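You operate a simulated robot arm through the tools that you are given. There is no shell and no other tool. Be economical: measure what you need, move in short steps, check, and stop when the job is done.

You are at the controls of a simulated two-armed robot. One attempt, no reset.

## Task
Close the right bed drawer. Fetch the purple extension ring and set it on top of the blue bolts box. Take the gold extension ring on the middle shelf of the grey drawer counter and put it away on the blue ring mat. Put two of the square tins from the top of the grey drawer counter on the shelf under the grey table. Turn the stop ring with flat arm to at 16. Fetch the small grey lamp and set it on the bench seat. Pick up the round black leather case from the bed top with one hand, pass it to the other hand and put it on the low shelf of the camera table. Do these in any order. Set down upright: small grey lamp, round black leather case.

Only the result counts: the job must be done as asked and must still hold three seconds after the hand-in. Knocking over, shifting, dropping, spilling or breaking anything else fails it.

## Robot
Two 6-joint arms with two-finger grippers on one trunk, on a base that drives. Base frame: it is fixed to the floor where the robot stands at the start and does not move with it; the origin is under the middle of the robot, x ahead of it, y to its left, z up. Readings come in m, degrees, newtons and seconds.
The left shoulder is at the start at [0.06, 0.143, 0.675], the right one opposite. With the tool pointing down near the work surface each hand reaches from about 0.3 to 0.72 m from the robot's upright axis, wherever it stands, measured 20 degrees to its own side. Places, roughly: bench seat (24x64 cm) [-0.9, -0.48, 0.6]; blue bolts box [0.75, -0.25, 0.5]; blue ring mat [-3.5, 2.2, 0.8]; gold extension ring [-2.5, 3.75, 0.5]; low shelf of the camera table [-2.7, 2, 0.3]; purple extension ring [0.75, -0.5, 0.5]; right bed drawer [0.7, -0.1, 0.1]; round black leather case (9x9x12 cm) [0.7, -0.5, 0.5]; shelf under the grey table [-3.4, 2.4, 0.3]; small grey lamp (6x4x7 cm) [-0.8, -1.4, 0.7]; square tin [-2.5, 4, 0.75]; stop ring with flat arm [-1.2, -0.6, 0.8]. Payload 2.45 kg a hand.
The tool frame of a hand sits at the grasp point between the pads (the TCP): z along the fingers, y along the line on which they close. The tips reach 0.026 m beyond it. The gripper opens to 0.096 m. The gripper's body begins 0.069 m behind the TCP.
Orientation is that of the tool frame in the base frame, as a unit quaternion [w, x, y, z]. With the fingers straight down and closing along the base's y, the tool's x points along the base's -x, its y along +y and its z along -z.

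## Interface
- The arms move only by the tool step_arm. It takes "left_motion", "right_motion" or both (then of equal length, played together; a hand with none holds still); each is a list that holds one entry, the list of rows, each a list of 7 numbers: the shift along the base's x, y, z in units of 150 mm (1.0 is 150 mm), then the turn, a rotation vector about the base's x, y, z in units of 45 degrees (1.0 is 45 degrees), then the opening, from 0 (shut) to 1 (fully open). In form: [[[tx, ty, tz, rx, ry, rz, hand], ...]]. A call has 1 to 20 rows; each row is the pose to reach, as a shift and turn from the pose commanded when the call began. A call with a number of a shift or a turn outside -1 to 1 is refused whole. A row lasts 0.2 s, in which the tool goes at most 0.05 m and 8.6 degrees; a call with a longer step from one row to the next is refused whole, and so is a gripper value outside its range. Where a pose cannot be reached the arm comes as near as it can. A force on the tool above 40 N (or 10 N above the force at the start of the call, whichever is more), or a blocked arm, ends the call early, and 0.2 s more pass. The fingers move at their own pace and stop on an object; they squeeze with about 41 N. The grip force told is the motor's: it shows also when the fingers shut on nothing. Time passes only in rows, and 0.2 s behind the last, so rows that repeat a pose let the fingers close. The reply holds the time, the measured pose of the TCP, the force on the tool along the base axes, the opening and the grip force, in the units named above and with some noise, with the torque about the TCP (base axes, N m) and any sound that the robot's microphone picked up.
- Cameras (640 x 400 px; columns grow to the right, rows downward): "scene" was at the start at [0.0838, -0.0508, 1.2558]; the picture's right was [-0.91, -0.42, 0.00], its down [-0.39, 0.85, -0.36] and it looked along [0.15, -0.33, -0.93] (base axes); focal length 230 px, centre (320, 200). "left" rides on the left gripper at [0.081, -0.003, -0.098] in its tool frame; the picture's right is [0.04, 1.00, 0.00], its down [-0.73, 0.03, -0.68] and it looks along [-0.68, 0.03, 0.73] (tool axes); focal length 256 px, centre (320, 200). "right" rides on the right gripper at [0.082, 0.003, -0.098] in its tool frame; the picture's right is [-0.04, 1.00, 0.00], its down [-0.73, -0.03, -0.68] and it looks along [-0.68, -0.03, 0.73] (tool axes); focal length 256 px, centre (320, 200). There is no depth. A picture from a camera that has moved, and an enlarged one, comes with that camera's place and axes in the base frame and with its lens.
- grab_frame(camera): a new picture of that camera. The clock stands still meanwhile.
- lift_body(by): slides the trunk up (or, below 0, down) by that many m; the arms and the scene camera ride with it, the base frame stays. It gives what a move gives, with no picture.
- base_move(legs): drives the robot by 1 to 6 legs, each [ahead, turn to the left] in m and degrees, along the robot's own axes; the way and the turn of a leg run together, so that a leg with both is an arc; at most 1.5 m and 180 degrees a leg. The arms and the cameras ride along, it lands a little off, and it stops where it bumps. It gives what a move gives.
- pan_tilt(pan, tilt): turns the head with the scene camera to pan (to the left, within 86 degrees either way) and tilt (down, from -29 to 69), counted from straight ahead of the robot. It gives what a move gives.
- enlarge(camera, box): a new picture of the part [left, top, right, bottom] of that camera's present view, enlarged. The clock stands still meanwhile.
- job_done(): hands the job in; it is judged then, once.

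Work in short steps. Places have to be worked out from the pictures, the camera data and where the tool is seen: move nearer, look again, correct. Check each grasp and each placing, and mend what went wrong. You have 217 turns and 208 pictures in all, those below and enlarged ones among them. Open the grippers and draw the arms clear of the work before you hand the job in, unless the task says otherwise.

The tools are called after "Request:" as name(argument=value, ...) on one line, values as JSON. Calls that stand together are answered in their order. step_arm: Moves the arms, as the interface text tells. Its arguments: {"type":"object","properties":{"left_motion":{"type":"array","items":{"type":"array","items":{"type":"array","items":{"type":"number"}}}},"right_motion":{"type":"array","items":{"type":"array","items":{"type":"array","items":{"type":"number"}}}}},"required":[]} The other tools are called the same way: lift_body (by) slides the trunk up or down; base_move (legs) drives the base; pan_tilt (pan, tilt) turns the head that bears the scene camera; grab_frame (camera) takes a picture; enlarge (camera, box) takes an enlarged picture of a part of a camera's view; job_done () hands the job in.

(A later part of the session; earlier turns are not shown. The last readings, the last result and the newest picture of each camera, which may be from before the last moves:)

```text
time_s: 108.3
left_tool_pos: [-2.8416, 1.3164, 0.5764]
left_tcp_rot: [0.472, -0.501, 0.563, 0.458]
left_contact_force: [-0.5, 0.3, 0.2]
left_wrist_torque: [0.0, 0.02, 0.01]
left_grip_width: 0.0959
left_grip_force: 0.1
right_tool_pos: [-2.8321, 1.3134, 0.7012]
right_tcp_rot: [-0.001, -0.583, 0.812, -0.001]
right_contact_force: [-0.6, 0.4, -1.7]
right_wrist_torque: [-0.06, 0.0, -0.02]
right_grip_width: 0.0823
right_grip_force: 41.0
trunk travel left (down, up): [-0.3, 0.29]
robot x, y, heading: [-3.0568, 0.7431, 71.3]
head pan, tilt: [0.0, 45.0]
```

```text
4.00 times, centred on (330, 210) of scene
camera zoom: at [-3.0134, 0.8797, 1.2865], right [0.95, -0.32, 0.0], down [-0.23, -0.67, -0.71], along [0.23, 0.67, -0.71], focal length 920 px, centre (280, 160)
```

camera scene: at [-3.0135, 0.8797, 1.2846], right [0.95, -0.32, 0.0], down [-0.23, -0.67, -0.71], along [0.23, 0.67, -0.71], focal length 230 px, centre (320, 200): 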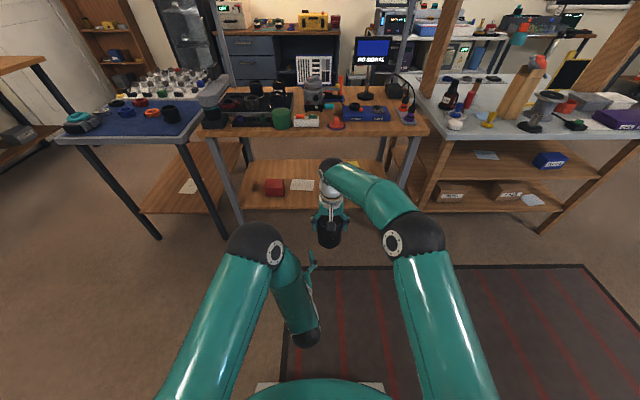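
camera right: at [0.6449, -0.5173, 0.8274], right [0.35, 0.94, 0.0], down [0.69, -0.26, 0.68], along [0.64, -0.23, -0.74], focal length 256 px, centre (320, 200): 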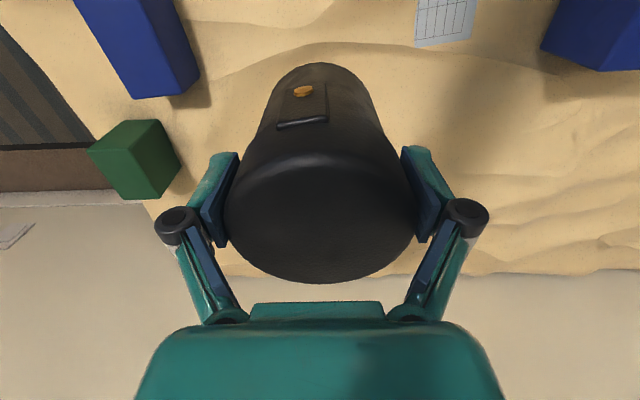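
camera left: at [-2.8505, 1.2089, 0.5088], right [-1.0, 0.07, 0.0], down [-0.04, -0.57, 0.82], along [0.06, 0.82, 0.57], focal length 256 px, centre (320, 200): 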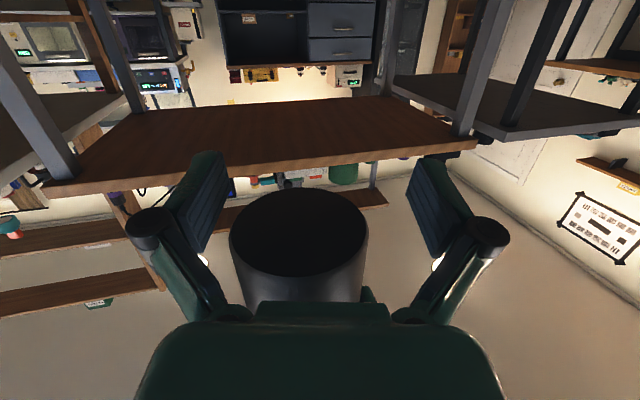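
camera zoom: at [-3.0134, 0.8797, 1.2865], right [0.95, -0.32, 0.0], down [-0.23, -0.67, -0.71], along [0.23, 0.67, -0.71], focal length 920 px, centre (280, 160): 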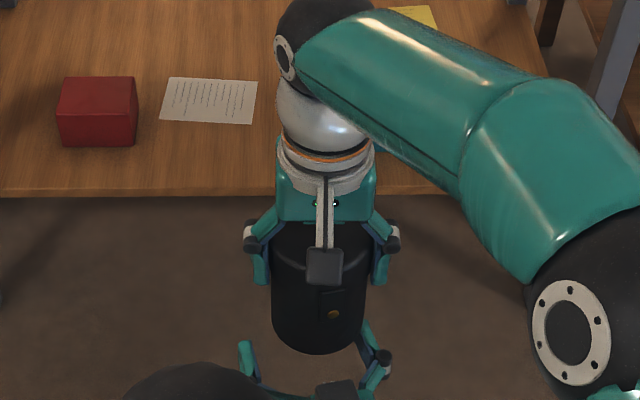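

Case bottom seen at (-2.829,1.322,0.611); I need 12 mm more to the right, then raise 6.8 cm around it.

Request:
step_arm(left_motion=[[[0.08, -0.007, 0, 0, 0, 0, 1], [0.08, -0.007, 0.12, 0, 0, 0, 1], [0.08, -0.007, 0.24, 0, 0, 0, 1], [0.08, -0.007, 0.36, 0, 0, 0, 1], [0.08, -0.007, 0.45, 0, 0, 0, 1]]])

Request:
grab_frame(camera="left")

Request:
enlarge(camera="scene", box=[260, 160, 400, 260])

```text
time_s: 109.4
left_tool_pos: [-2.8457, 1.3169, 0.6115]
left_tcp_rot: [0.447, -0.508, 0.576, 0.459]
left_contact_force: [-0.7, 0.8, -2.0]
left_wrist_torque: [0.08, 0.07, 0.02]
left_grip_width: 0.0957
left_grip_force: 0.1
right_tool_pos: [-2.8333, 1.3174, 0.7061]
right_tcp_rot: [0.005, -0.584, 0.812, 0.007]
right_contact_force: [0.3, -1.2, -1.4]
right_wrist_torque: [-0.04, -0.08, 0.03]
right_grip_width: 0.0832
right_grip_force: 40.9
trunk travel left (down, up): [-0.3, 0.29]
robot x, y, heading: [-3.0603, 0.7441, 71.3]
head pan, tilt: [0.0, 45.0]
stopped in row 5 (left hand): the force on the tool passed its limit at 43 N (the readings are from after the stop); the commanded pose is now the measured one
```

```text
155 pictures are left
camera left: at [-2.8554, 1.2071, 0.5483], right [-1.0, 0.06, 0.03], down [0.0, -0.54, 0.84], along [0.07, 0.84, 0.54], focal length 256 px, centre (320, 200)
```

left: 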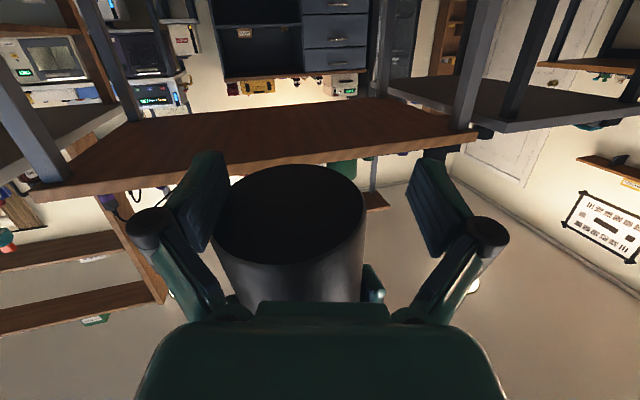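

```text
4.00 times, centred on (330, 210) of scene
camera zoom: at [-3.0136, 0.8797, 1.2865], right [0.95, -0.32, 0.0], down [-0.23, -0.67, -0.71], along [0.23, 0.67, -0.71], focal length 920 px, centre (280, 160)
```

zoom: 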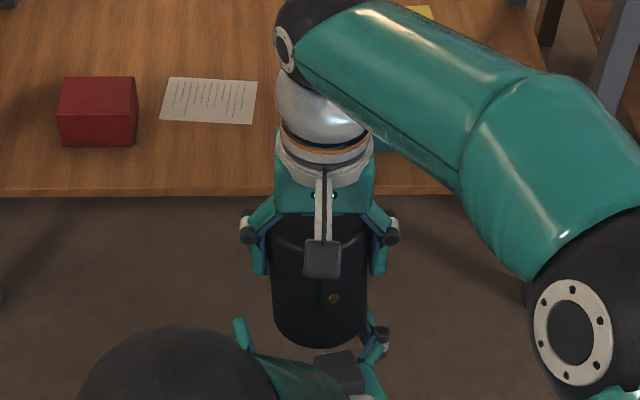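

The left hand did not get the sideways shift (arm limit) and its finger touched the case. Lower it again and instead move the case.

Request:
step_arm(left_motion=[[[0, 0, -0.15, 0, 0, 0, 1], [0, 0, -0.3, 0, 0, 0, 1]]])

Request:
grab_frame(camera="left")

```text
time_s: 110.0
left_tool_pos: [-2.8459, 1.3193, 0.5653]
left_tcp_rot: [0.449, -0.508, 0.575, 0.459]
left_contact_force: [0.3, -0.3, -0.8]
left_wrist_torque: [-0.01, -0.01, 0.02]
left_grip_width: 0.0957
left_grip_force: 0.0
right_tool_pos: [-2.8326, 1.3179, 0.7057]
right_tcp_rot: [0.004, -0.583, 0.812, 0.008]
right_contact_force: [0.6, -0.4, -1.9]
right_wrist_torque: [-0.02, -0.01, 0.02]
right_grip_width: 0.0834
right_grip_force: 40.9
trunk travel left (down, up): [-0.3, 0.29]
robot x, y, heading: [-3.0594, 0.7464, 71.3]
head pan, tilt: [0.0, 45.0]
```

```text
153 pictures are left
camera left: at [-2.8555, 1.2077, 0.5031], right [-1.0, 0.06, 0.03], down [0.0, -0.54, 0.84], along [0.07, 0.84, 0.54], focal length 256 px, centre (320, 200)
```

left: 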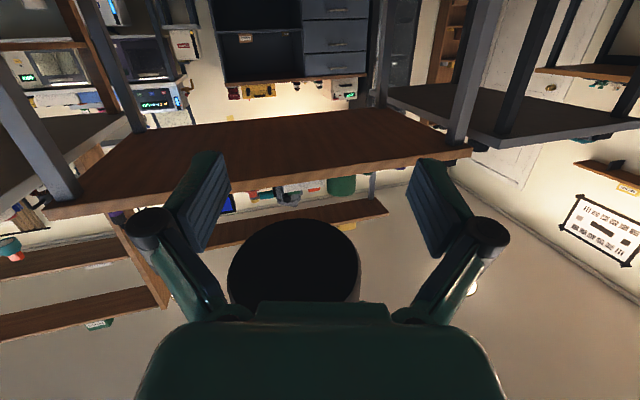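

Case centre is 18 mm to the right of the left TCP. Shift the right hand 18 mm toward it, then raise the left hand.

Request:
step_arm(right_motion=[[[-0.06, 0.02, 0, 0, 0, 0, 0], [-0.12, 0.04, 0, 0, 0, 0, 0], [-0.12, 0.04, 0, 0, 0, 0, 0]]])

Request:
step_arm(left_motion=[[[0, 0, 0.1, 0, 0, 0, 1], [0, 0, 0.2, 0, 0, 0, 1], [0, 0, 0.28, 0, 0, 0, 1]]])

Request:
grab_frame(camera="left")

```text
time_s: 110.8
left_tool_pos: [-2.846, 1.3177, 0.5637]
left_tcp_rot: [0.448, -0.508, 0.576, 0.458]
left_contact_force: [0.0, 1.1, 0.1]
left_wrist_torque: [-0.03, -0.01, -0.03]
left_grip_width: 0.0958
left_grip_force: 0.1
right_tool_pos: [-2.8523, 1.3218, 0.7038]
right_tcp_rot: [0.004, -0.583, 0.812, 0.008]
right_contact_force: [0.0, -0.4, -2.1]
right_wrist_torque: [0.02, -0.03, 0.03]
right_grip_width: 0.0835
right_grip_force: 40.8
trunk travel left (down, up): [-0.3, 0.29]
robot x, y, heading: [-3.0585, 0.7408, 71.3]
head pan, tilt: [0.0, 45.0]
```

```text
time_s: 111.6
left_tool_pos: [-2.8455, 1.3177, 0.6075]
left_tcp_rot: [0.447, -0.507, 0.577, 0.458]
left_contact_force: [0.4, -0.1, -0.4]
left_wrist_torque: [0.0, 0.01, 0.0]
left_grip_width: 0.0959
left_grip_force: 0.0
right_tool_pos: [-2.8518, 1.3225, 0.7061]
right_tcp_rot: [0.004, -0.582, 0.813, 0.008]
right_contact_force: [-0.5, 0.3, -1.7]
right_wrist_torque: [-0.02, 0.0, -0.03]
right_grip_width: 0.0835
right_grip_force: 41.4
trunk travel left (down, up): [-0.3, 0.29]
robot x, y, heading: [-3.0582, 0.7456, 71.4]
head pan, tilt: [0.0, 45.0]
```

```text
152 pictures are left
camera left: at [-2.8547, 1.207, 0.5442], right [-1.0, 0.06, 0.03], down [0.0, -0.54, 0.84], along [0.07, 0.84, 0.54], focal length 256 px, centre (320, 200)
```

left: 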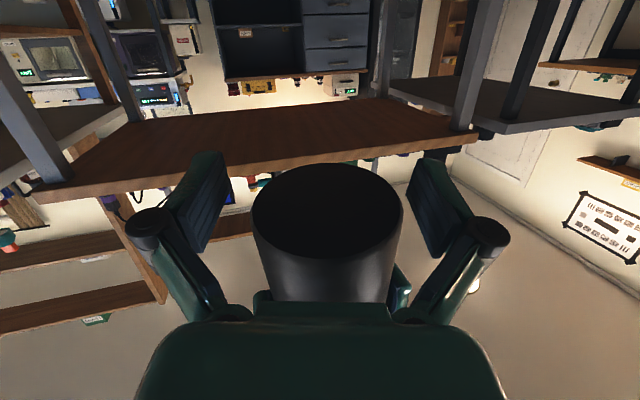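

Nearly centred (4 mm over). Correct, then raise the left hand the rest to z≈0.652.

Request:
step_arm(right_motion=[[[0.03, 0.0, 0, 0, 0, 0, 0], [0.03, 0, 0, 0, 0, 0, 0], [0.03, 0.0, 0, 0, 0, 0, 0], [0.03, 0, 0, 0, 0, 0, 0]]], left_motion=[[[0, 0, 0.0, 0, 0, 0, 1], [0, 0, 0.1, 0, 0, 0, 1], [0, 0, 0.2, 0, 0, 0, 1], [0, 0, 0.3, 0, 0, 0, 1]]])

Request:
grab_frame(camera="left")

Request:
enlarge(camera="scene", box=[260, 160, 400, 260])

```text
time_s: 112.6
left_tool_pos: [-2.8433, 1.318, 0.6527]
left_tcp_rot: [0.449, -0.506, 0.577, 0.457]
left_contact_force: [0.2, 0.2, -0.5]
left_wrist_torque: [0.0, 0.02, 0.01]
left_grip_width: 0.0964
left_grip_force: 0.0
right_tool_pos: [-2.8471, 1.3221, 0.7054]
right_tcp_rot: [0.005, -0.583, 0.813, 0.009]
right_contact_force: [-0.9, -0.1, -1.7]
right_wrist_torque: [-0.04, 0.03, 0.03]
right_grip_width: 0.0833
right_grip_force: 40.9
trunk travel left (down, up): [-0.3, 0.29]
robot x, y, heading: [-3.0593, 0.7421, 71.2]
head pan, tilt: [0.0, 45.0]
```

```text
151 pictures are left
camera left: at [-2.8542, 1.2054, 0.5901], right [-1.0, 0.06, 0.03], down [-0.01, -0.54, 0.84], along [0.07, 0.84, 0.54], focal length 256 px, centre (320, 200)
```

left: 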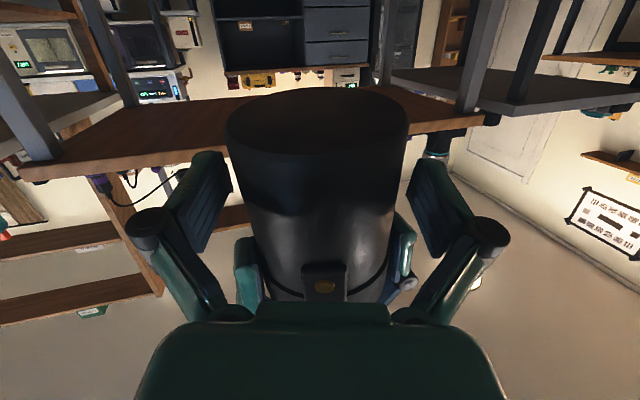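

```text
4.00 times, centred on (330, 210) of scene
camera zoom: at [-3.0134, 0.8796, 1.2849], right [0.95, -0.32, 0.0], down [-0.23, -0.67, -0.71], along [0.23, 0.67, -0.71], focal length 920 px, centre (280, 160)
```

zoom: 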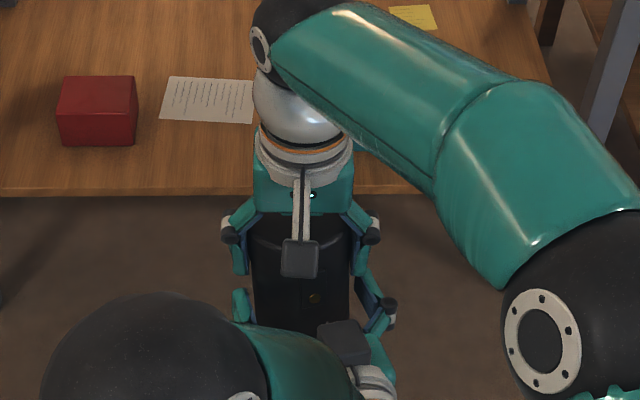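

The left fingers straddle the lower case. Close the left, and only then open the right.

Request:
step_arm(left_motion=[[[0, 0, 0, 0, 0, 0, 0], [0, 0, 0, 0, 0, 0, 0], [0, 0, 0, 0, 0, 0, 0], [0, 0, 0, 0, 0, 0, 0]]])

```text
time_s: 113.6
left_tool_pos: [-2.8443, 1.3165, 0.6532]
left_tcp_rot: [0.451, -0.505, 0.577, 0.457]
left_contact_force: [3.1, -10.6, 2.6]
left_wrist_torque: [0.18, 0.07, -0.08]
left_grip_width: 0.0866
left_grip_force: 41.1
right_tool_pos: [-2.8481, 1.3229, 0.7053]
right_tcp_rot: [0.004, -0.582, 0.813, 0.01]
right_contact_force: [-3.1, 10.7, -6.4]
right_wrist_torque: [0.37, 0.13, 0.06]
right_grip_width: 0.0832
right_grip_force: 40.7
trunk travel left (down, up): [-0.3, 0.29]
robot x, y, heading: [-3.059, 0.7419, 71.6]
head pan, tilt: [0.0, 45.0]
```

Left grips (0.0866 m). Now open the right and lift it clear.

Request:
step_arm(right_motion=[[[0, 0, 0, 0, 0, 0, 1], [0, 0, 0, 0, 0, 0, 1], [0, 0, 0.2, 0, 0, 0, 1], [0, 0, 0.45, 0, 0, 0, 1], [0, 0, 0.7, 0, 0, 0, 1], [0, 0, 1, 0, 0, 0, 1]]])

Request:
grab_frame(camera="left")

Request:
grab_frame(camera="right")

```text
time_s: 115.0
left_tool_pos: [-2.8451, 1.3162, 0.6525]
left_tcp_rot: [0.45, -0.506, 0.576, 0.458]
left_contact_force: [-0.4, -0.3, -0.3]
left_wrist_torque: [-0.05, 0.04, 0.02]
left_grip_width: 0.0864
left_grip_force: 40.7
right_tool_pos: [-2.8495, 1.3108, 0.8549]
right_tcp_rot: [0.004, -0.583, 0.812, 0.008]
right_contact_force: [-0.4, -0.7, 0.1]
right_wrist_torque: [0.06, 0.0, 0.0]
right_grip_width: 0.0957
right_grip_force: 0.1
right hand out of reach, approached as far as the arm can: row 6
trunk travel left (down, up): [-0.3, 0.29]
robot x, y, heading: [-3.0597, 0.749, 71.2]
head pan, tilt: [0.0, 45.0]
```

```text
149 pictures are left
camera left: at [-2.8548, 1.2053, 0.59], right [-1.0, 0.06, 0.03], down [0.0, -0.54, 0.84], along [0.07, 0.84, 0.54], focal length 256 px, centre (320, 200)
```

left: 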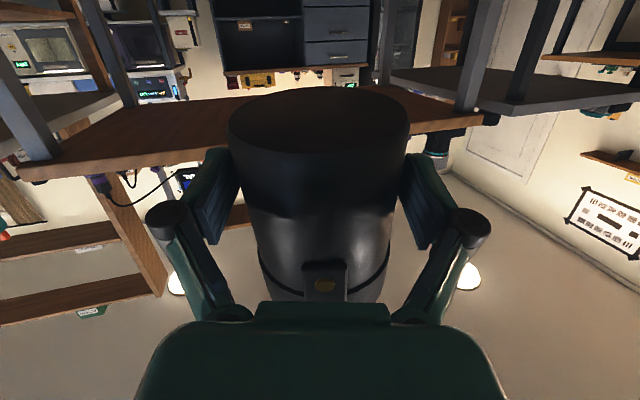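

```text
148 pictures are left
camera right: at [-2.8786, 1.2311, 0.9514], right [-0.93, 0.36, 0.01], down [0.26, 0.67, 0.69], along [0.24, 0.65, -0.72], focal length 256 px, centre (320, 200)
```

right: 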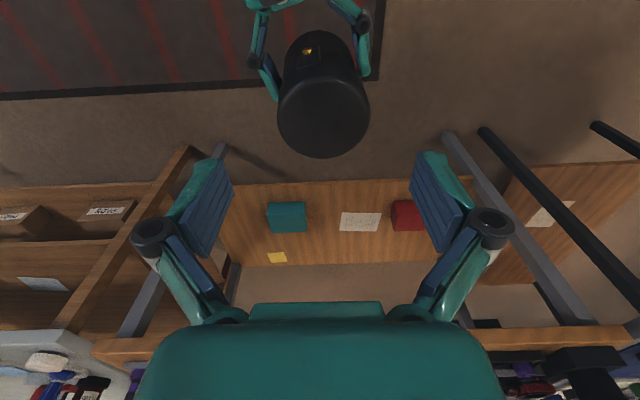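

Hand-over done; the left holds the case. Tuck the right arm to the right side.

Request:
step_arm(right_motion=[[[0.16, -0.24, 0, 0, 0, 0, 1], [0.32, -0.48, 0, 0, 0, 0, 1], [0.48, -0.725, 0, 0, 0, 0, 1]]])

Request:
step_arm(right_motion=[[[0.16, -0.24, 0, 0, 0, 0, 1], [0.32, -0.48, 0, 0, 0, 0, 1], [0.48, -0.725, 0, 0, 0, 0, 1]]])

Request:
step_arm(right_motion=[[[0.16, -0.24, -0.1, 0, 0, 0, 1], [0.32, -0.48, -0.2, 0, 0, 0, 1], [0.48, -0.725, -0.3, 0, 0, 0, 1]]])

Request:
base_move(legs=[[0, -45], [0.43, 0], [0, 45]])

Request:
grab_frame(camera="scene")

```text
time_s: 115.8
left_tool_pos: [-2.8456, 1.3162, 0.6519]
left_tcp_rot: [0.449, -0.507, 0.576, 0.457]
left_contact_force: [-1.0, -1.1, 0.4]
left_wrist_torque: [-0.03, -0.02, -0.03]
left_grip_width: 0.0863
left_grip_force: 41.0
right_tool_pos: [-2.7826, 1.2908, 0.8832]
right_tcp_rot: [0.002, -0.584, 0.812, 0.005]
right_contact_force: [-1.1, 0.6, 0.6]
right_wrist_torque: [-0.02, -0.08, -0.01]
right_grip_width: 0.0959
right_grip_force: 0.0
right hand out of reach, approached as far as the arm can: row 1, 2, 3
trunk travel left (down, up): [-0.3, 0.29]
robot x, y, heading: [-3.0576, 0.7467, 71.3]
head pan, tilt: [0.0, 45.0]
```

```text
time_s: 116.6
left_tool_pos: [-2.8451, 1.3174, 0.6517]
left_tcp_rot: [0.449, -0.506, 0.577, 0.457]
left_contact_force: [0.3, 0.4, -0.7]
left_wrist_torque: [0.02, -0.02, 0.02]
left_grip_width: 0.0864
left_grip_force: 41.1
right_tool_pos: [-2.6852, 1.2672, 0.8938]
right_tcp_rot: [0.004, -0.584, 0.812, 0.009]
right_contact_force: [0.8, -0.9, 0.6]
right_wrist_torque: [0.03, 0.03, 0.01]
right_grip_width: 0.0959
right_grip_force: 0.0
right hand out of reach, approached as far as the arm can: row 1, 2, 3
trunk travel left (down, up): [-0.3, 0.29]
robot x, y, heading: [-3.0555, 0.7457, 71.4]
head pan, tilt: [0.0, 45.0]
```

```text
time_s: 117.4
left_tool_pos: [-2.8446, 1.3171, 0.6517]
left_tcp_rot: [0.448, -0.507, 0.576, 0.459]
left_contact_force: [1.1, -0.3, 0.9]
left_wrist_torque: [-0.05, -0.02, 0.03]
left_grip_width: 0.0865
left_grip_force: 41.0
right_tool_pos: [-2.578, 1.2244, 0.8751]
right_tcp_rot: [-0.004, -0.582, 0.813, 0.004]
right_contact_force: [0.5, -0.5, -0.3]
right_wrist_torque: [0.0, 0.04, -0.04]
right_grip_width: 0.0959
right_grip_force: 0.0
right hand out of reach, approached as far as the arm can: row 1, 2, 3
trunk travel left (down, up): [-0.3, 0.29]
robot x, y, heading: [-3.0598, 0.7477, 71.4]
head pan, tilt: [0.0, 45.0]
```

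```text
time_s: 119.2
left_tool_pos: [-2.6571, 1.2126, 0.6544]
left_tcp_rot: [0.523, -0.401, 0.656, 0.369]
left_contact_force: [0.2, 0.4, -2.1]
left_wrist_torque: [-0.06, 0.03, 0.0]
left_grip_width: 0.0863
left_grip_force: 41.2
right_tool_pos: [-2.4389, 1.0094, 0.8777]
right_tcp_rot: [-0.001, -0.415, 0.91, 0.006]
right_contact_force: [-1.0, 0.5, 0.8]
right_wrist_torque: [-0.02, -0.03, -0.01]
right_grip_width: 0.096
right_grip_force: 0.0
trunk travel left (down, up): [-0.3, 0.29]
robot x, y, heading: [-3.0752, 0.7574, 48.9]
head pan, tilt: [0.0, 45.0]
stopped in leg 1: the robot was blocked; the commanded pose is now the measured one
```

```text
147 pictures are left
camera scene: at [-2.9829, 0.8649, 1.2836], right [0.76, -0.65, 0.0], down [-0.46, -0.54, -0.71], along [0.46, 0.53, -0.71], focal length 230 px, centre (320, 200)
```

scene: 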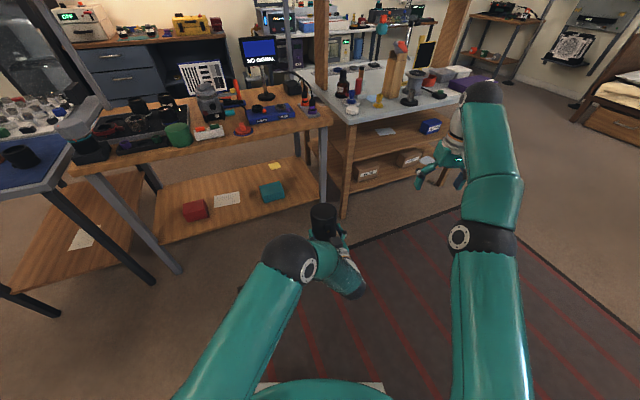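

Blocked again after 22°. I look left-back and right-back to find an obstacle near the base.

Request:
pan_tilt(pan=86, tilt=55)

Request:
grab_frame(camera="scene")

Request:
pan_tilt(pan=-86, tilt=55)

Request:
grab_frame(camera="scene")

```text
time_s: 120.8
left_tool_pos: [-2.6562, 1.2118, 0.655]
left_tcp_rot: [0.523, -0.4, 0.655, 0.369]
left_contact_force: [-0.2, -0.7, -2.6]
left_wrist_torque: [-0.04, 0.03, 0.04]
left_grip_width: 0.0861
left_grip_force: 40.9
right_tool_pos: [-2.438, 1.009, 0.8791]
right_tcp_rot: [0.0, -0.416, 0.909, 0.007]
right_contact_force: [-0.7, 0.9, 0.7]
right_wrist_torque: [0.0, 0.03, 0.0]
right_grip_width: 0.0958
right_grip_force: 0.0
trunk travel left (down, up): [-0.3, 0.29]
robot x, y, heading: [-3.076, 0.7557, 48.8]
head pan, tilt: [85.9, 55.0]
```

```text
146 pictures are left
camera scene: at [-3.0868, 0.8537, 1.2713], right [0.71, 0.71, 0.0], down [0.58, -0.58, -0.57], along [-0.41, 0.4, -0.82], focal length 230 px, centre (320, 200)
```

scene: 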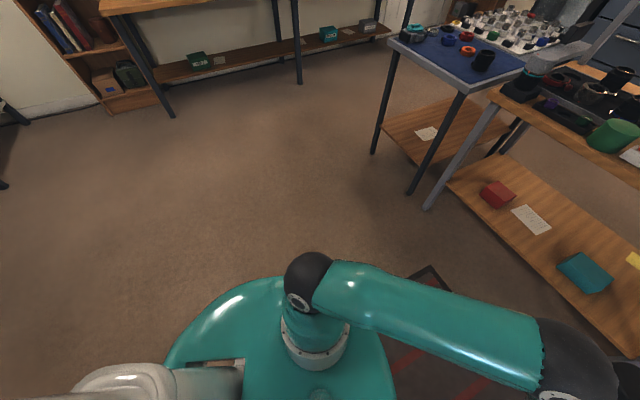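

```text
time_s: 123.4
left_tool_pos: [-2.6558, 1.2133, 0.6553]
left_tcp_rot: [0.524, -0.4, 0.655, 0.369]
left_contact_force: [-0.2, 0.4, -3.0]
left_wrist_torque: [-0.05, 0.03, -0.02]
left_grip_width: 0.086
left_grip_force: 41.0
right_tool_pos: [-2.4372, 1.0089, 0.8774]
right_tcp_rot: [0.0, -0.416, 0.91, 0.007]
right_contact_force: [-0.6, -0.1, 0.9]
right_wrist_torque: [0.0, 0.0, -0.02]
right_grip_width: 0.0959
right_grip_force: 0.0
trunk travel left (down, up): [-0.3, 0.29]
robot x, y, heading: [-3.0727, 0.759, 49.2]
head pan, tilt: [-85.9, 55.0]
```

```text
145 pictures are left
camera scene: at [-2.9781, 0.7596, 1.2712], right [-0.6, -0.8, 0.0], down [-0.66, 0.49, -0.57], along [0.46, -0.34, -0.82], focal length 230 px, centre (320, 200)
```

scene: 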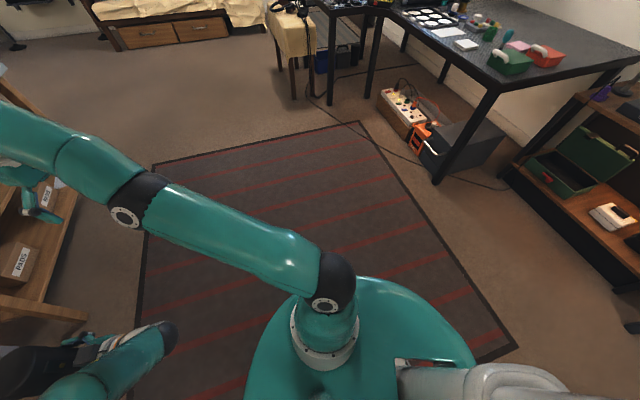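

No obstacle visible; I simply retry the rest of the manoeuvre.

Request:
base_move(legs=[[0, -24], [0.42, 0], [0, 23], [0, 23]])

Request:
pan_tilt(pan=0, tilt=50)

Request:
grab_frame(camera="scene")

```text
time_s: 125.1
left_tool_pos: [-2.5173, 1.0407, 0.6595]
left_tcp_rot: [0.58, -0.283, 0.715, 0.268]
left_contact_force: [-0.3, -0.4, -1.5]
left_wrist_torque: [0.01, 0.03, -0.01]
left_grip_width: 0.0856
left_grip_force: 40.8
right_tool_pos: [-2.4, 0.7481, 0.8722]
right_tcp_rot: [-0.006, -0.232, 0.973, 0.008]
right_contact_force: [0.8, 0.4, -1.1]
right_wrist_torque: [0.0, 0.03, -0.02]
right_grip_width: 0.0958
right_grip_force: 0.0
trunk travel left (down, up): [-0.3, 0.29]
robot x, y, heading: [-3.0854, 0.7747, 26.6]
head pan, tilt: [-85.9, 55.0]
stopped in leg 1: the robot was blocked; the commanded pose is now the measured one
```

```text
time_s: 126.7
left_tool_pos: [-2.5183, 1.0398, 0.6585]
left_tcp_rot: [0.581, -0.282, 0.715, 0.267]
left_contact_force: [0.8, 0.0, -1.2]
left_wrist_torque: [-0.04, 0.05, -0.02]
left_grip_width: 0.0854
left_grip_force: 41.1
right_tool_pos: [-2.4006, 0.7488, 0.8718]
right_tcp_rot: [-0.006, -0.232, 0.973, 0.006]
right_contact_force: [-1.4, -0.4, 0.3]
right_wrist_torque: [0.0, 0.0, -0.03]
right_grip_width: 0.0958
right_grip_force: 0.1
trunk travel left (down, up): [-0.3, 0.29]
robot x, y, heading: [-3.0867, 0.7722, 26.5]
head pan, tilt: [0.0, 50.0]
```

```text
144 pictures are left
camera scene: at [-2.9626, 0.8359, 1.2777], right [0.45, -0.9, 0.0], down [-0.69, -0.34, -0.64], along [0.57, 0.29, -0.77], focal length 230 px, centre (320, 200)
```

scene: 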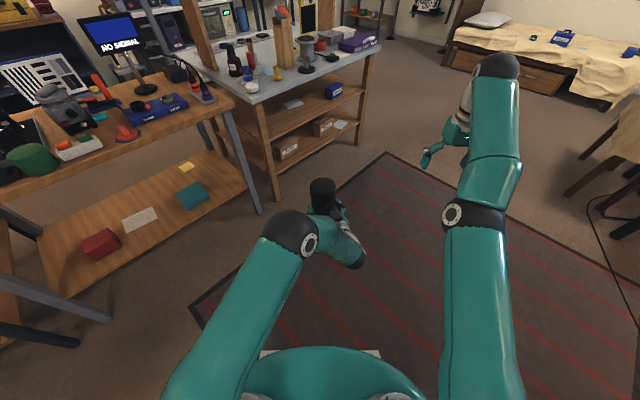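

It nearly completed (26.5°). Continue: ahead, then turn back in two parts.

Request:
base_move(legs=[[0.43, 0], [0, 45]])

Request:
grab_frame(camera="scene")

```text
time_s: 132.1
left_tool_pos: [-2.4773, 1.5585, 0.6592]
left_tcp_rot: [0.435, -0.532, 0.555, 0.469]
left_contact_force: [0.5, 0.5, -1.5]
left_wrist_torque: [-0.05, 0.02, 0.06]
left_grip_width: 0.0855
left_grip_force: 40.7
right_tool_pos: [-2.1844, 1.4398, 0.8725]
right_tcp_rot: [-0.006, -0.584, 0.812, 0.004]
right_contact_force: [0.9, -0.7, 0.1]
right_wrist_torque: [0.06, 0.09, 0.01]
right_grip_width: 0.0962
right_grip_force: 0.1
trunk travel left (down, up): [-0.3, 0.29]
robot x, y, heading: [-2.6503, 0.9577, 70.3]
head pan, tilt: [0.0, 50.0]
stopped in leg 2: the robot was blocked; the commanded pose is now the measured one
```

```text
143 pictures are left
camera scene: at [-2.6061, 1.0856, 1.2777], right [0.94, -0.33, 0.0], down [-0.26, -0.72, -0.64], along [0.21, 0.61, -0.77], focal length 230 px, centre (320, 200)
```

scene: 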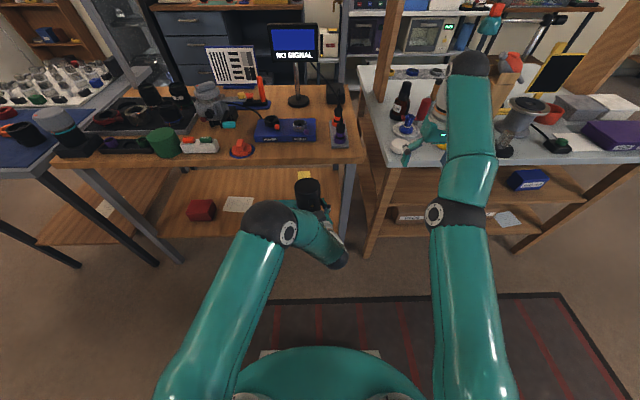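

Right hand hovers near the island; pull it back and lower it, back off a bit, then lower the trunk for the low shelf.

Request:
step_arm(right_motion=[[[-0.1, -0.28, -0.1, 0, 0, 0, 1], [-0.2, -0.56, -0.2, 0, 0, 0, 1], [-0.3, -0.84, -0.3, 0, 0, 0, 1], [-0.35, -1, -0.4, 0, 0, 0, 1]]])

Request:
base_move(legs=[[-0.12, 0]])

Request:
grab_frame(camera="scene")

Request:
lift_body(by=-0.27)

Request:
grab_frame(camera="scene")

```text
time_s: 133.1
left_tool_pos: [-2.4772, 1.5573, 0.6588]
left_tcp_rot: [0.435, -0.533, 0.555, 0.468]
left_contact_force: [-0.5, 0.7, -2.2]
left_wrist_torque: [-0.05, 0.0, -0.01]
left_grip_width: 0.0853
left_grip_force: 41.1
right_tool_pos: [-2.1841, 1.439, 0.8739]
right_tcp_rot: [-0.007, -0.585, 0.811, 0.004]
right_contact_force: [0.1, -0.4, 0.1]
right_wrist_torque: [0.01, 0.01, -0.02]
right_grip_width: 0.096
right_grip_force: 0.1
right hand out of reach, approached as far as the arm can: row 1, 2, 3, 4
trunk travel left (down, up): [-0.3, 0.29]
robot x, y, heading: [-2.6493, 0.957, 70.8]
head pan, tilt: [0.0, 50.0]
```

```text
time_s: 134.4
left_tool_pos: [-2.5177, 1.4467, 0.6604]
left_tcp_rot: [0.436, -0.533, 0.554, 0.468]
left_contact_force: [0.0, 0.6, -2.2]
left_wrist_torque: [-0.02, -0.05, 0.01]
left_grip_width: 0.0852
left_grip_force: 41.5
right_tool_pos: [-2.2258, 1.3279, 0.8751]
right_tcp_rot: [-0.006, -0.585, 0.811, 0.005]
right_contact_force: [0.4, 0.3, 0.5]
right_wrist_torque: [0.05, 0.0, 0.0]
right_grip_width: 0.096
right_grip_force: 0.0
trunk travel left (down, up): [-0.3, 0.29]
robot x, y, heading: [-2.6915, 0.8484, 70.6]
head pan, tilt: [0.0, 50.0]
```

```text
142 pictures are left
camera scene: at [-2.6476, 0.9736, 1.2779], right [0.94, -0.33, 0.0], down [-0.25, -0.72, -0.64], along [0.21, 0.61, -0.77], focal length 230 px, centre (320, 200)
```

scene: 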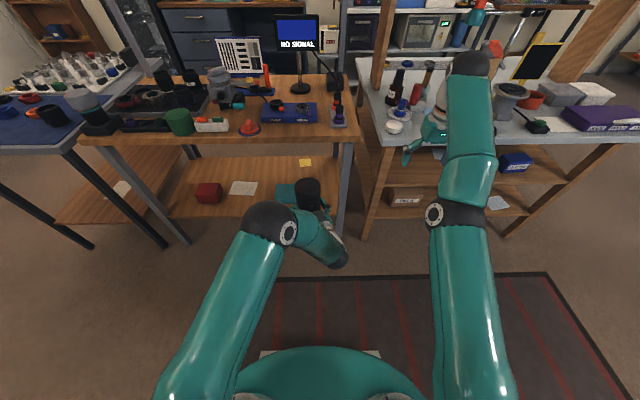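

```text
time_s: 137.1
left_tool_pos: [-2.5175, 1.4471, 0.3896]
left_tcp_rot: [0.434, -0.534, 0.553, 0.47]
left_contact_force: [0.0, -0.3, -1.5]
left_wrist_torque: [0.01, 0.02, 0.04]
left_grip_width: 0.0848
left_grip_force: 41.4
right_tool_pos: [-2.2266, 1.3283, 0.6044]
right_tcp_rot: [-0.006, -0.586, 0.81, 0.006]
right_contact_force: [0.6, 0.9, 0.1]
right_wrist_torque: [-0.02, -0.02, -0.01]
right_grip_width: 0.0958
right_grip_force: 0.0
trunk travel left (down, up): [-0.03, 0.56]
robot x, y, heading: [-2.6942, 0.8458, 70.5]
head pan, tilt: [0.0, 50.0]
```

```text
141 pictures are left
camera scene: at [-2.6474, 0.9741, 1.0077], right [0.94, -0.33, 0.0], down [-0.25, -0.72, -0.64], along [0.21, 0.61, -0.77], focal length 230 px, centre (320, 200)
```

scene: 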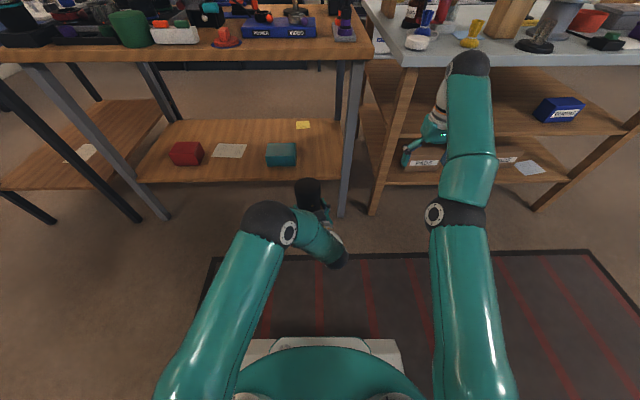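

Triangulation: shelf top z≈0.28, front edge Y≈0.814, free gap X −2.92…−2.72. Lower the case to just above shelf level, shifting 2.5 cm right.

Request:
step_arm(left_motion=[[[0.05, -0.02, -0.1, 0, 0, 0, 0], [0.1, -0.04, -0.2, 0, 0, 0, 0], [0.16, -0.053, -0.3, 0, 0, 0, 0], [0.16, -0.053, -0.3, 0, 0, 0, 0]]])

Request:
base_move(legs=[[0.13, 0]])

Request:
grab_frame(camera="scene")

Request:
grab_frame(camera="left")

```text
time_s: 138.1
left_tool_pos: [-2.4945, 1.4394, 0.3449]
left_tcp_rot: [0.435, -0.533, 0.553, 0.469]
left_contact_force: [0.3, 0.5, -2.1]
left_wrist_torque: [-0.06, -0.01, 0.01]
left_grip_width: 0.0848
left_grip_force: 40.9
right_tool_pos: [-2.2261, 1.3272, 0.6056]
right_tcp_rot: [-0.006, -0.586, 0.81, 0.005]
right_contact_force: [0.1, 0.4, 0.2]
right_wrist_torque: [0.01, 0.0, 0.04]
right_grip_width: 0.0961
right_grip_force: 0.1
trunk travel left (down, up): [-0.03, 0.56]
robot x, y, heading: [-2.6907, 0.8463, 70.4]
head pan, tilt: [0.0, 50.0]
```

```text
time_s: 139.4
left_tool_pos: [-2.4516, 1.5626, 0.3451]
left_tcp_rot: [0.434, -0.534, 0.554, 0.469]
left_contact_force: [0.7, 0.3, -1.7]
left_wrist_torque: [-0.01, 0.0, 0.01]
left_grip_width: 0.085
left_grip_force: 41.1
right_tool_pos: [-2.1836, 1.452, 0.6034]
right_tcp_rot: [-0.006, -0.586, 0.81, 0.004]
right_contact_force: [-0.3, -0.2, -0.3]
right_wrist_torque: [0.0, -0.02, -0.01]
right_grip_width: 0.0961
right_grip_force: 0.1
trunk travel left (down, up): [-0.03, 0.56]
robot x, y, heading: [-2.6492, 0.9667, 70.8]
head pan, tilt: [0.0, 50.0]
```

```text
140 pictures are left
camera scene: at [-2.6039, 1.0982, 1.0077], right [0.94, -0.33, 0.0], down [-0.25, -0.72, -0.64], along [0.21, 0.61, -0.77], focal length 230 px, centre (320, 200)
```

scene: 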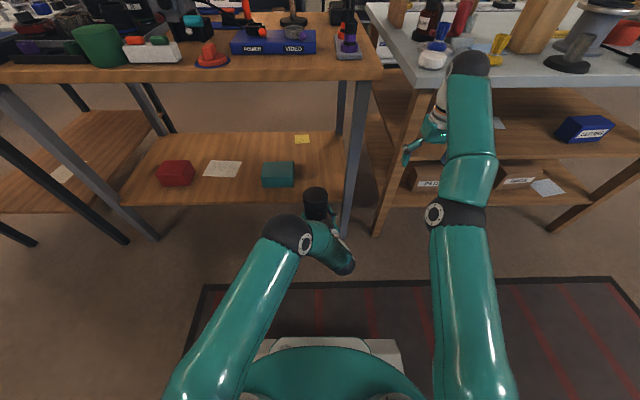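

```text
139 pictures are left
camera left: at [-2.4519, 1.452, 0.2826], right [-1.0, -0.02, 0.02], down [0.02, -0.53, 0.85], along [-0.01, 0.85, 0.53], focal length 256 px, centre (320, 200)
```

left: 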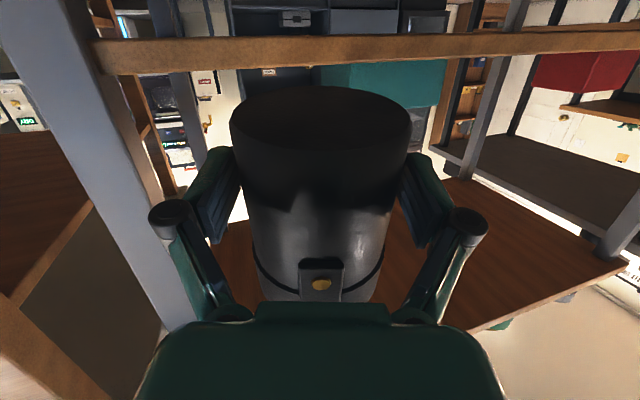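

Case bottom ≈0.312, shelf top ≈0.29; leg and box are clear. Pull the right hand back first so it does not go into the island when I drive in.

Request:
step_arm(right_motion=[[[-0.08, -0.22, 0, 0, 0, 0, 1], [-0.16, -0.44, 0, 0, 0, 0, 1], [-0.24, -0.66, 0, 0, 0, 0, 1], [-0.32, -0.88, 0, 0, 0, 0, 1]]])

Request:
step_arm(left_motion=[[[0.04, 0.19, 0, 0, 0, 0, 0], [0.09, 0.38, 0, 0, 0, 0, 0], [0.14, 0.57, 0, 0, 0, 0, 0], [0.18, 0.76, 0, 0, 0, 0, 0], [0.22, 0.9, 0, 0, 0, 0, 0]]])

Request:
grab_frame(camera="left")

```text
time_s: 140.4
left_tool_pos: [-2.4516, 1.5642, 0.3445]
left_tcp_rot: [0.435, -0.533, 0.554, 0.469]
left_contact_force: [0.9, 0.0, -2.5]
left_wrist_torque: [-0.03, -0.02, 0.01]
left_grip_width: 0.085
left_grip_force: 40.6
right_tool_pos: [-2.1646, 1.4395, 0.6133]
right_tcp_rot: [-0.006, -0.586, 0.81, 0.006]
right_contact_force: [-0.2, 0.5, 0.5]
right_wrist_torque: [-0.01, 0.01, -0.02]
right_grip_width: 0.0959
right_grip_force: 0.2
right hand out of reach, approached as far as the arm can: row 1, 2, 3, 4
trunk travel left (down, up): [-0.03, 0.56]
robot x, y, heading: [-2.6528, 0.9689, 70.7]
head pan, tilt: [0.0, 50.0]
```

```text
time_s: 141.6
left_tool_pos: [-2.4186, 1.6994, 0.3457]
left_tcp_rot: [0.433, -0.534, 0.554, 0.469]
left_contact_force: [0.2, -0.2, -1.6]
left_wrist_torque: [-0.08, -0.01, -0.02]
left_grip_width: 0.0848
left_grip_force: 40.9
right_tool_pos: [-2.1648, 1.4389, 0.614]
right_tcp_rot: [-0.005, -0.586, 0.81, 0.006]
right_contact_force: [0.3, 0.6, 0.0]
right_wrist_torque: [0.03, 0.03, -0.02]
right_grip_width: 0.0962
right_grip_force: 0.1
trunk travel left (down, up): [-0.03, 0.56]
robot x, y, heading: [-2.6511, 0.9701, 70.6]
head pan, tilt: [0.0, 50.0]
```

```text
138 pictures are left
camera left: at [-2.4198, 1.5872, 0.2835], right [-1.0, -0.02, 0.02], down [0.02, -0.53, 0.85], along [-0.01, 0.85, 0.53], focal length 256 px, centre (320, 200)
```

left: 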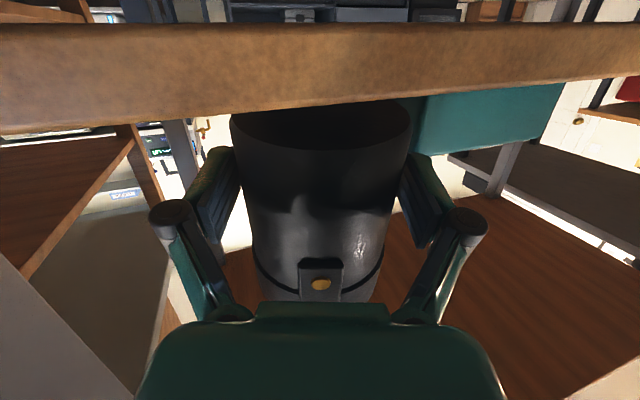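

Case is 5.5 cm inside the edge, about 1.6 cm above the shelf. Lower gently until contact.

Request:
step_arm(left_motion=[[[0, 0, -0.04, 0, 0, 0, 0], [0, 0, -0.08, 0, 0, 0, 0], [0, 0, -0.1, 0, 0, 0, 0]]])

Request:
grab_frame(camera="left")

```text
time_s: 142.4
left_tool_pos: [-2.4202, 1.6994, 0.3393]
left_tcp_rot: [0.439, -0.532, 0.549, 0.472]
left_contact_force: [-1.9, -6.9, 23.1]
left_wrist_torque: [0.87, -0.26, 0.06]
left_grip_width: 0.085
left_grip_force: 40.4
right_tool_pos: [-2.1634, 1.4374, 0.6155]
right_tcp_rot: [-0.005, -0.587, 0.81, 0.006]
right_contact_force: [0.1, 0.0, -0.3]
right_wrist_torque: [0.02, -0.01, 0.04]
right_grip_width: 0.096
right_grip_force: 0.0
trunk travel left (down, up): [-0.03, 0.56]
robot x, y, heading: [-2.6474, 0.9723, 70.7]
head pan, tilt: [0.0, 50.0]
```

```text
137 pictures are left
camera left: at [-2.4188, 1.5887, 0.2756], right [-1.0, -0.02, 0.01], down [0.02, -0.54, 0.84], along [-0.01, 0.84, 0.54], focal length 256 px, centre (320, 200)
```

left: 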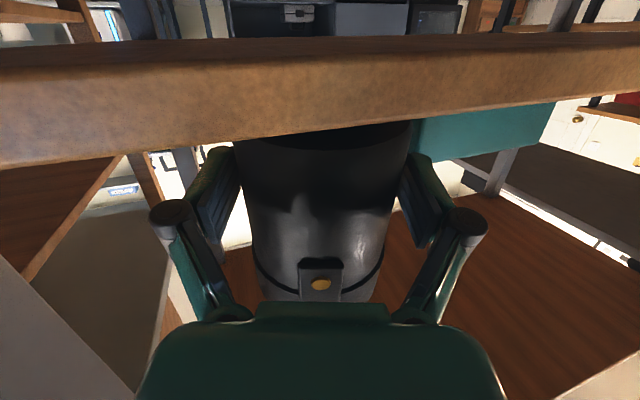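

Contact with 23 N (far rim first). Press 3 mm more so it seats, then look at it before release.

Request:
step_arm(left_motion=[[[0, 0, -0.02, 0, 0, 0, 0], [0, 0, -0.02, 0, 0, 0, 0]]])

Request:
enlarge(camera="scene", box=[250, 120, 400, 260])

```text
time_s: 143.0
left_tool_pos: [-2.4196, 1.6979, 0.3362]
left_tcp_rot: [0.438, -0.533, 0.548, 0.473]
left_contact_force: [-4.8, -14.1, 30.0]
left_wrist_torque: [0.78, -0.74, -0.16]
left_grip_width: 0.0847
left_grip_force: 41.3
right_tool_pos: [-2.1629, 1.4381, 0.6154]
right_tcp_rot: [-0.004, -0.586, 0.81, 0.007]
right_contact_force: [-0.4, 0.0, -0.4]
right_wrist_torque: [-0.02, -0.01, 0.0]
right_grip_width: 0.0959
right_grip_force: 0.1
trunk travel left (down, up): [-0.03, 0.56]
robot x, y, heading: [-2.6464, 0.9659, 70.7]
head pan, tilt: [0.0, 50.0]
```

```text
2.86 times, centred on (325, 190) of scene
camera zoom: at [-2.605, 1.0947, 1.0084], right [0.94, -0.33, 0.0], down [-0.25, -0.72, -0.65], along [0.21, 0.61, -0.76], focal length 657 px, centre (306, 229)
```

zoom: 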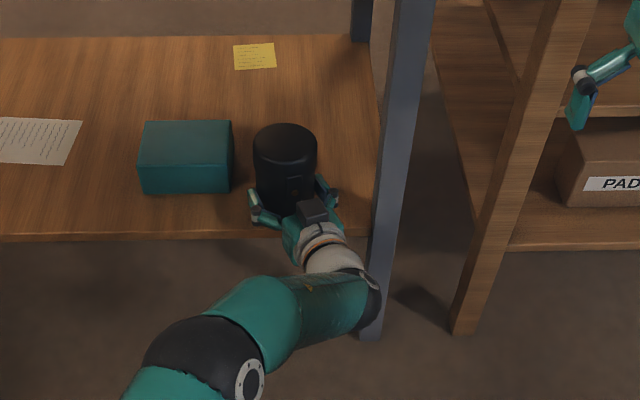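

Looks upright on the shelf. Open the fingers and pull straight back.

Request:
step_arm(left_motion=[[[0, 0, 0.01, 0, 0, 0, 1], [0, 0, 0.01, 0, 0, 0, 1], [0, 0, 0.02, 0, 0, 0, 1], [-0.045, -0.14, 0.03, 0, 0, 0, 1], [-0.09, -0.28, 0.03, 0, 0, 0, 1], [-0.18, -0.56, 0.03, 0, 0, 0, 1], [-0.27, -0.84, 0.03, 0, 0, 0, 1]]])

Request:
enlarge(camera="scene", box=[250, 120, 400, 260])

```text
time_s: 144.6
left_tool_pos: [-2.459, 1.5714, 0.3333]
left_tcp_rot: [0.434, -0.534, 0.554, 0.468]
left_contact_force: [-0.2, 0.0, -0.3]
left_wrist_torque: [0.02, 0.01, 0.0]
left_grip_width: 0.0958
left_grip_force: 0.0
right_tool_pos: [-2.1623, 1.4405, 0.6139]
right_tcp_rot: [-0.006, -0.586, 0.81, 0.005]
right_contact_force: [0.4, 0.6, -0.1]
right_wrist_torque: [0.03, 0.0, 0.01]
right_grip_width: 0.0959
right_grip_force: 0.1
trunk travel left (down, up): [-0.03, 0.56]
robot x, y, heading: [-2.6504, 0.9712, 70.7]
head pan, tilt: [0.0, 50.0]
```

```text
2.86 times, centred on (325, 190) of scene
camera zoom: at [-2.6039, 1.0983, 1.0077], right [0.94, -0.33, 0.0], down [-0.25, -0.72, -0.64], along [0.21, 0.61, -0.77], focal length 657 px, centre (306, 229)
```

zoom: 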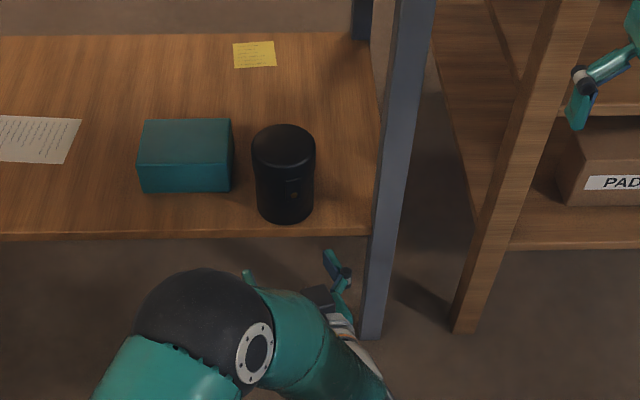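

The case stands upright on the shelf. Back off, raise the trunk, and turn the left hand down again.

Request:
base_move(legs=[[-0.3, 0]])

Request:
lift_body(by=0.27)

Request:
step_arm(left_motion=[[[-0.05, -0.1, 0.08, -0.16, 0.05, 0, 1], [-0.1, -0.15, 0.16, -0.32, 0.1, 0, 1], [-0.15, -0.2, 0.24, -0.475, 0.16, 0, 1], [-0.2, -0.25, 0.32, -0.63, 0.21, 0, 1], [-0.25, -0.3, 0.4, -0.79, 0.265, 0, 1], [-0.3, -0.35, 0.48, -0.944, 0.331, 0, 1]]])

Request:
step_arm(left_motion=[[[-0.15, -0.05, 0.08, -0.12, 0.04, 0, 1], [-0.3, -0.1, 0.16, -0.25, 0.08, 0, 1], [-0.45, -0.15, 0.24, -0.38, 0.13, 0, 1], [-0.6, -0.2, 0.32, -0.5, 0.17, 0, 1], [-0.7, -0.25, 0.4, -0.62, 0.21, 0, 1], [-0.75, -0.3, 0.48, -0.74, 0.25, 0, 1]]])

Request:
pan_tilt(pan=60, tilt=25)

Request:
grab_frame(camera="scene")

```text
time_s: 146.7
left_tool_pos: [-2.562, 1.288, 0.3327]
left_tcp_rot: [0.432, -0.536, 0.55, 0.472]
left_contact_force: [-0.3, 0.5, 1.3]
left_wrist_torque: [-0.02, -0.03, 0.05]
left_grip_width: 0.0962
left_grip_force: 0.1
right_tool_pos: [-2.2664, 1.1588, 0.613]
right_tcp_rot: [-0.006, -0.589, 0.808, 0.005]
right_contact_force: [-0.3, 0.7, 0.9]
right_wrist_torque: [-0.03, 0.03, 0.01]
right_grip_width: 0.0959
right_grip_force: 0.0
trunk travel left (down, up): [-0.03, 0.56]
robot x, y, heading: [-2.7483, 0.6861, 70.9]
head pan, tilt: [0.0, 50.0]
```

```text
time_s: 149.4
left_tool_pos: [-2.5621, 1.2881, 0.6029]
left_tcp_rot: [0.433, -0.535, 0.552, 0.471]
left_contact_force: [-0.2, -0.1, 0.8]
left_wrist_torque: [-0.01, 0.01, 0.0]
left_grip_width: 0.0959
left_grip_force: 0.0
right_tool_pos: [-2.2664, 1.1598, 0.8834]
right_tcp_rot: [-0.006, -0.589, 0.808, 0.004]
right_contact_force: [-0.8, -0.2, -0.3]
right_wrist_torque: [-0.01, -0.01, -0.04]
right_grip_width: 0.096
right_grip_force: 0.3
trunk travel left (down, up): [-0.3, 0.29]
robot x, y, heading: [-2.7484, 0.6827, 71.0]
head pan, tilt: [0.0, 50.0]
```

```text
time_s: 150.8
left_tool_pos: [-2.6078, 1.2366, 0.6749]
left_tcp_rot: [0.136, -0.591, 0.735, 0.302]
left_contact_force: [-0.2, 0.4, -0.4]
left_wrist_torque: [0.03, 0.0, -0.03]
left_grip_width: 0.096
left_grip_force: 0.0
right_tool_pos: [-2.2658, 1.1579, 0.8837]
right_tcp_rot: [-0.006, -0.589, 0.808, 0.005]
right_contact_force: [0.6, -0.5, 0.6]
right_wrist_torque: [0.0, 0.0, 0.03]
right_grip_width: 0.0958
right_grip_force: 0.1
trunk travel left (down, up): [-0.3, 0.29]
robot x, y, heading: [-2.7469, 0.6845, 70.9]
head pan, tilt: [0.0, 50.0]
```

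```text
time_s: 152.2
left_tool_pos: [-2.7198, 1.1913, 0.7464]
left_tcp_rot: [-0.111, -0.572, 0.801, 0.136]
left_contact_force: [-0.2, 0.2, -0.5]
left_wrist_torque: [-0.03, 0.03, 0.0]
left_grip_width: 0.0961
left_grip_force: 0.0
right_tool_pos: [-2.2657, 1.1587, 0.8829]
right_tcp_rot: [-0.006, -0.589, 0.808, 0.005]
right_contact_force: [0.1, 0.2, 0.2]
right_wrist_torque: [0.02, 0.01, 0.01]
right_grip_width: 0.0959
right_grip_force: 0.0
trunk travel left (down, up): [-0.3, 0.29]
robot x, y, heading: [-2.7505, 0.6841, 70.9]
head pan, tilt: [0.0, 50.0]
```

```text
time_s: 153.6
left_tool_pos: [-2.72, 1.1907, 0.7465]
left_tcp_rot: [-0.11, -0.574, 0.8, 0.136]
left_contact_force: [0.5, -0.5, 0.1]
left_wrist_torque: [-0.03, 0.02, -0.06]
left_grip_width: 0.0961
left_grip_force: 0.1
right_tool_pos: [-2.2664, 1.1592, 0.8843]
right_tcp_rot: [-0.006, -0.589, 0.808, 0.006]
right_contact_force: [-0.5, 0.7, -0.9]
right_wrist_torque: [0.01, -0.01, 0.02]
right_grip_width: 0.096
right_grip_force: 0.1
trunk travel left (down, up): [-0.3, 0.29]
robot x, y, heading: [-2.7489, 0.6845, 71.0]
head pan, tilt: [60.0, 25.0]
```

```text
134 pictures are left
camera scene: at [-2.7891, 0.8109, 1.3152], right [0.75, 0.66, 0.0], down [0.28, -0.32, -0.91], along [-0.6, 0.68, -0.42], focal length 230 px, centre (320, 200)
```

scene: 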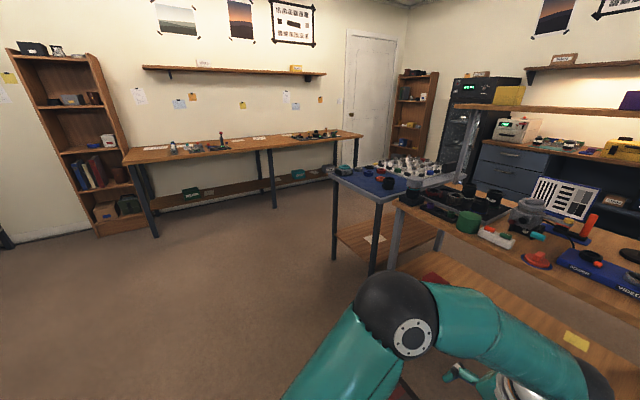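

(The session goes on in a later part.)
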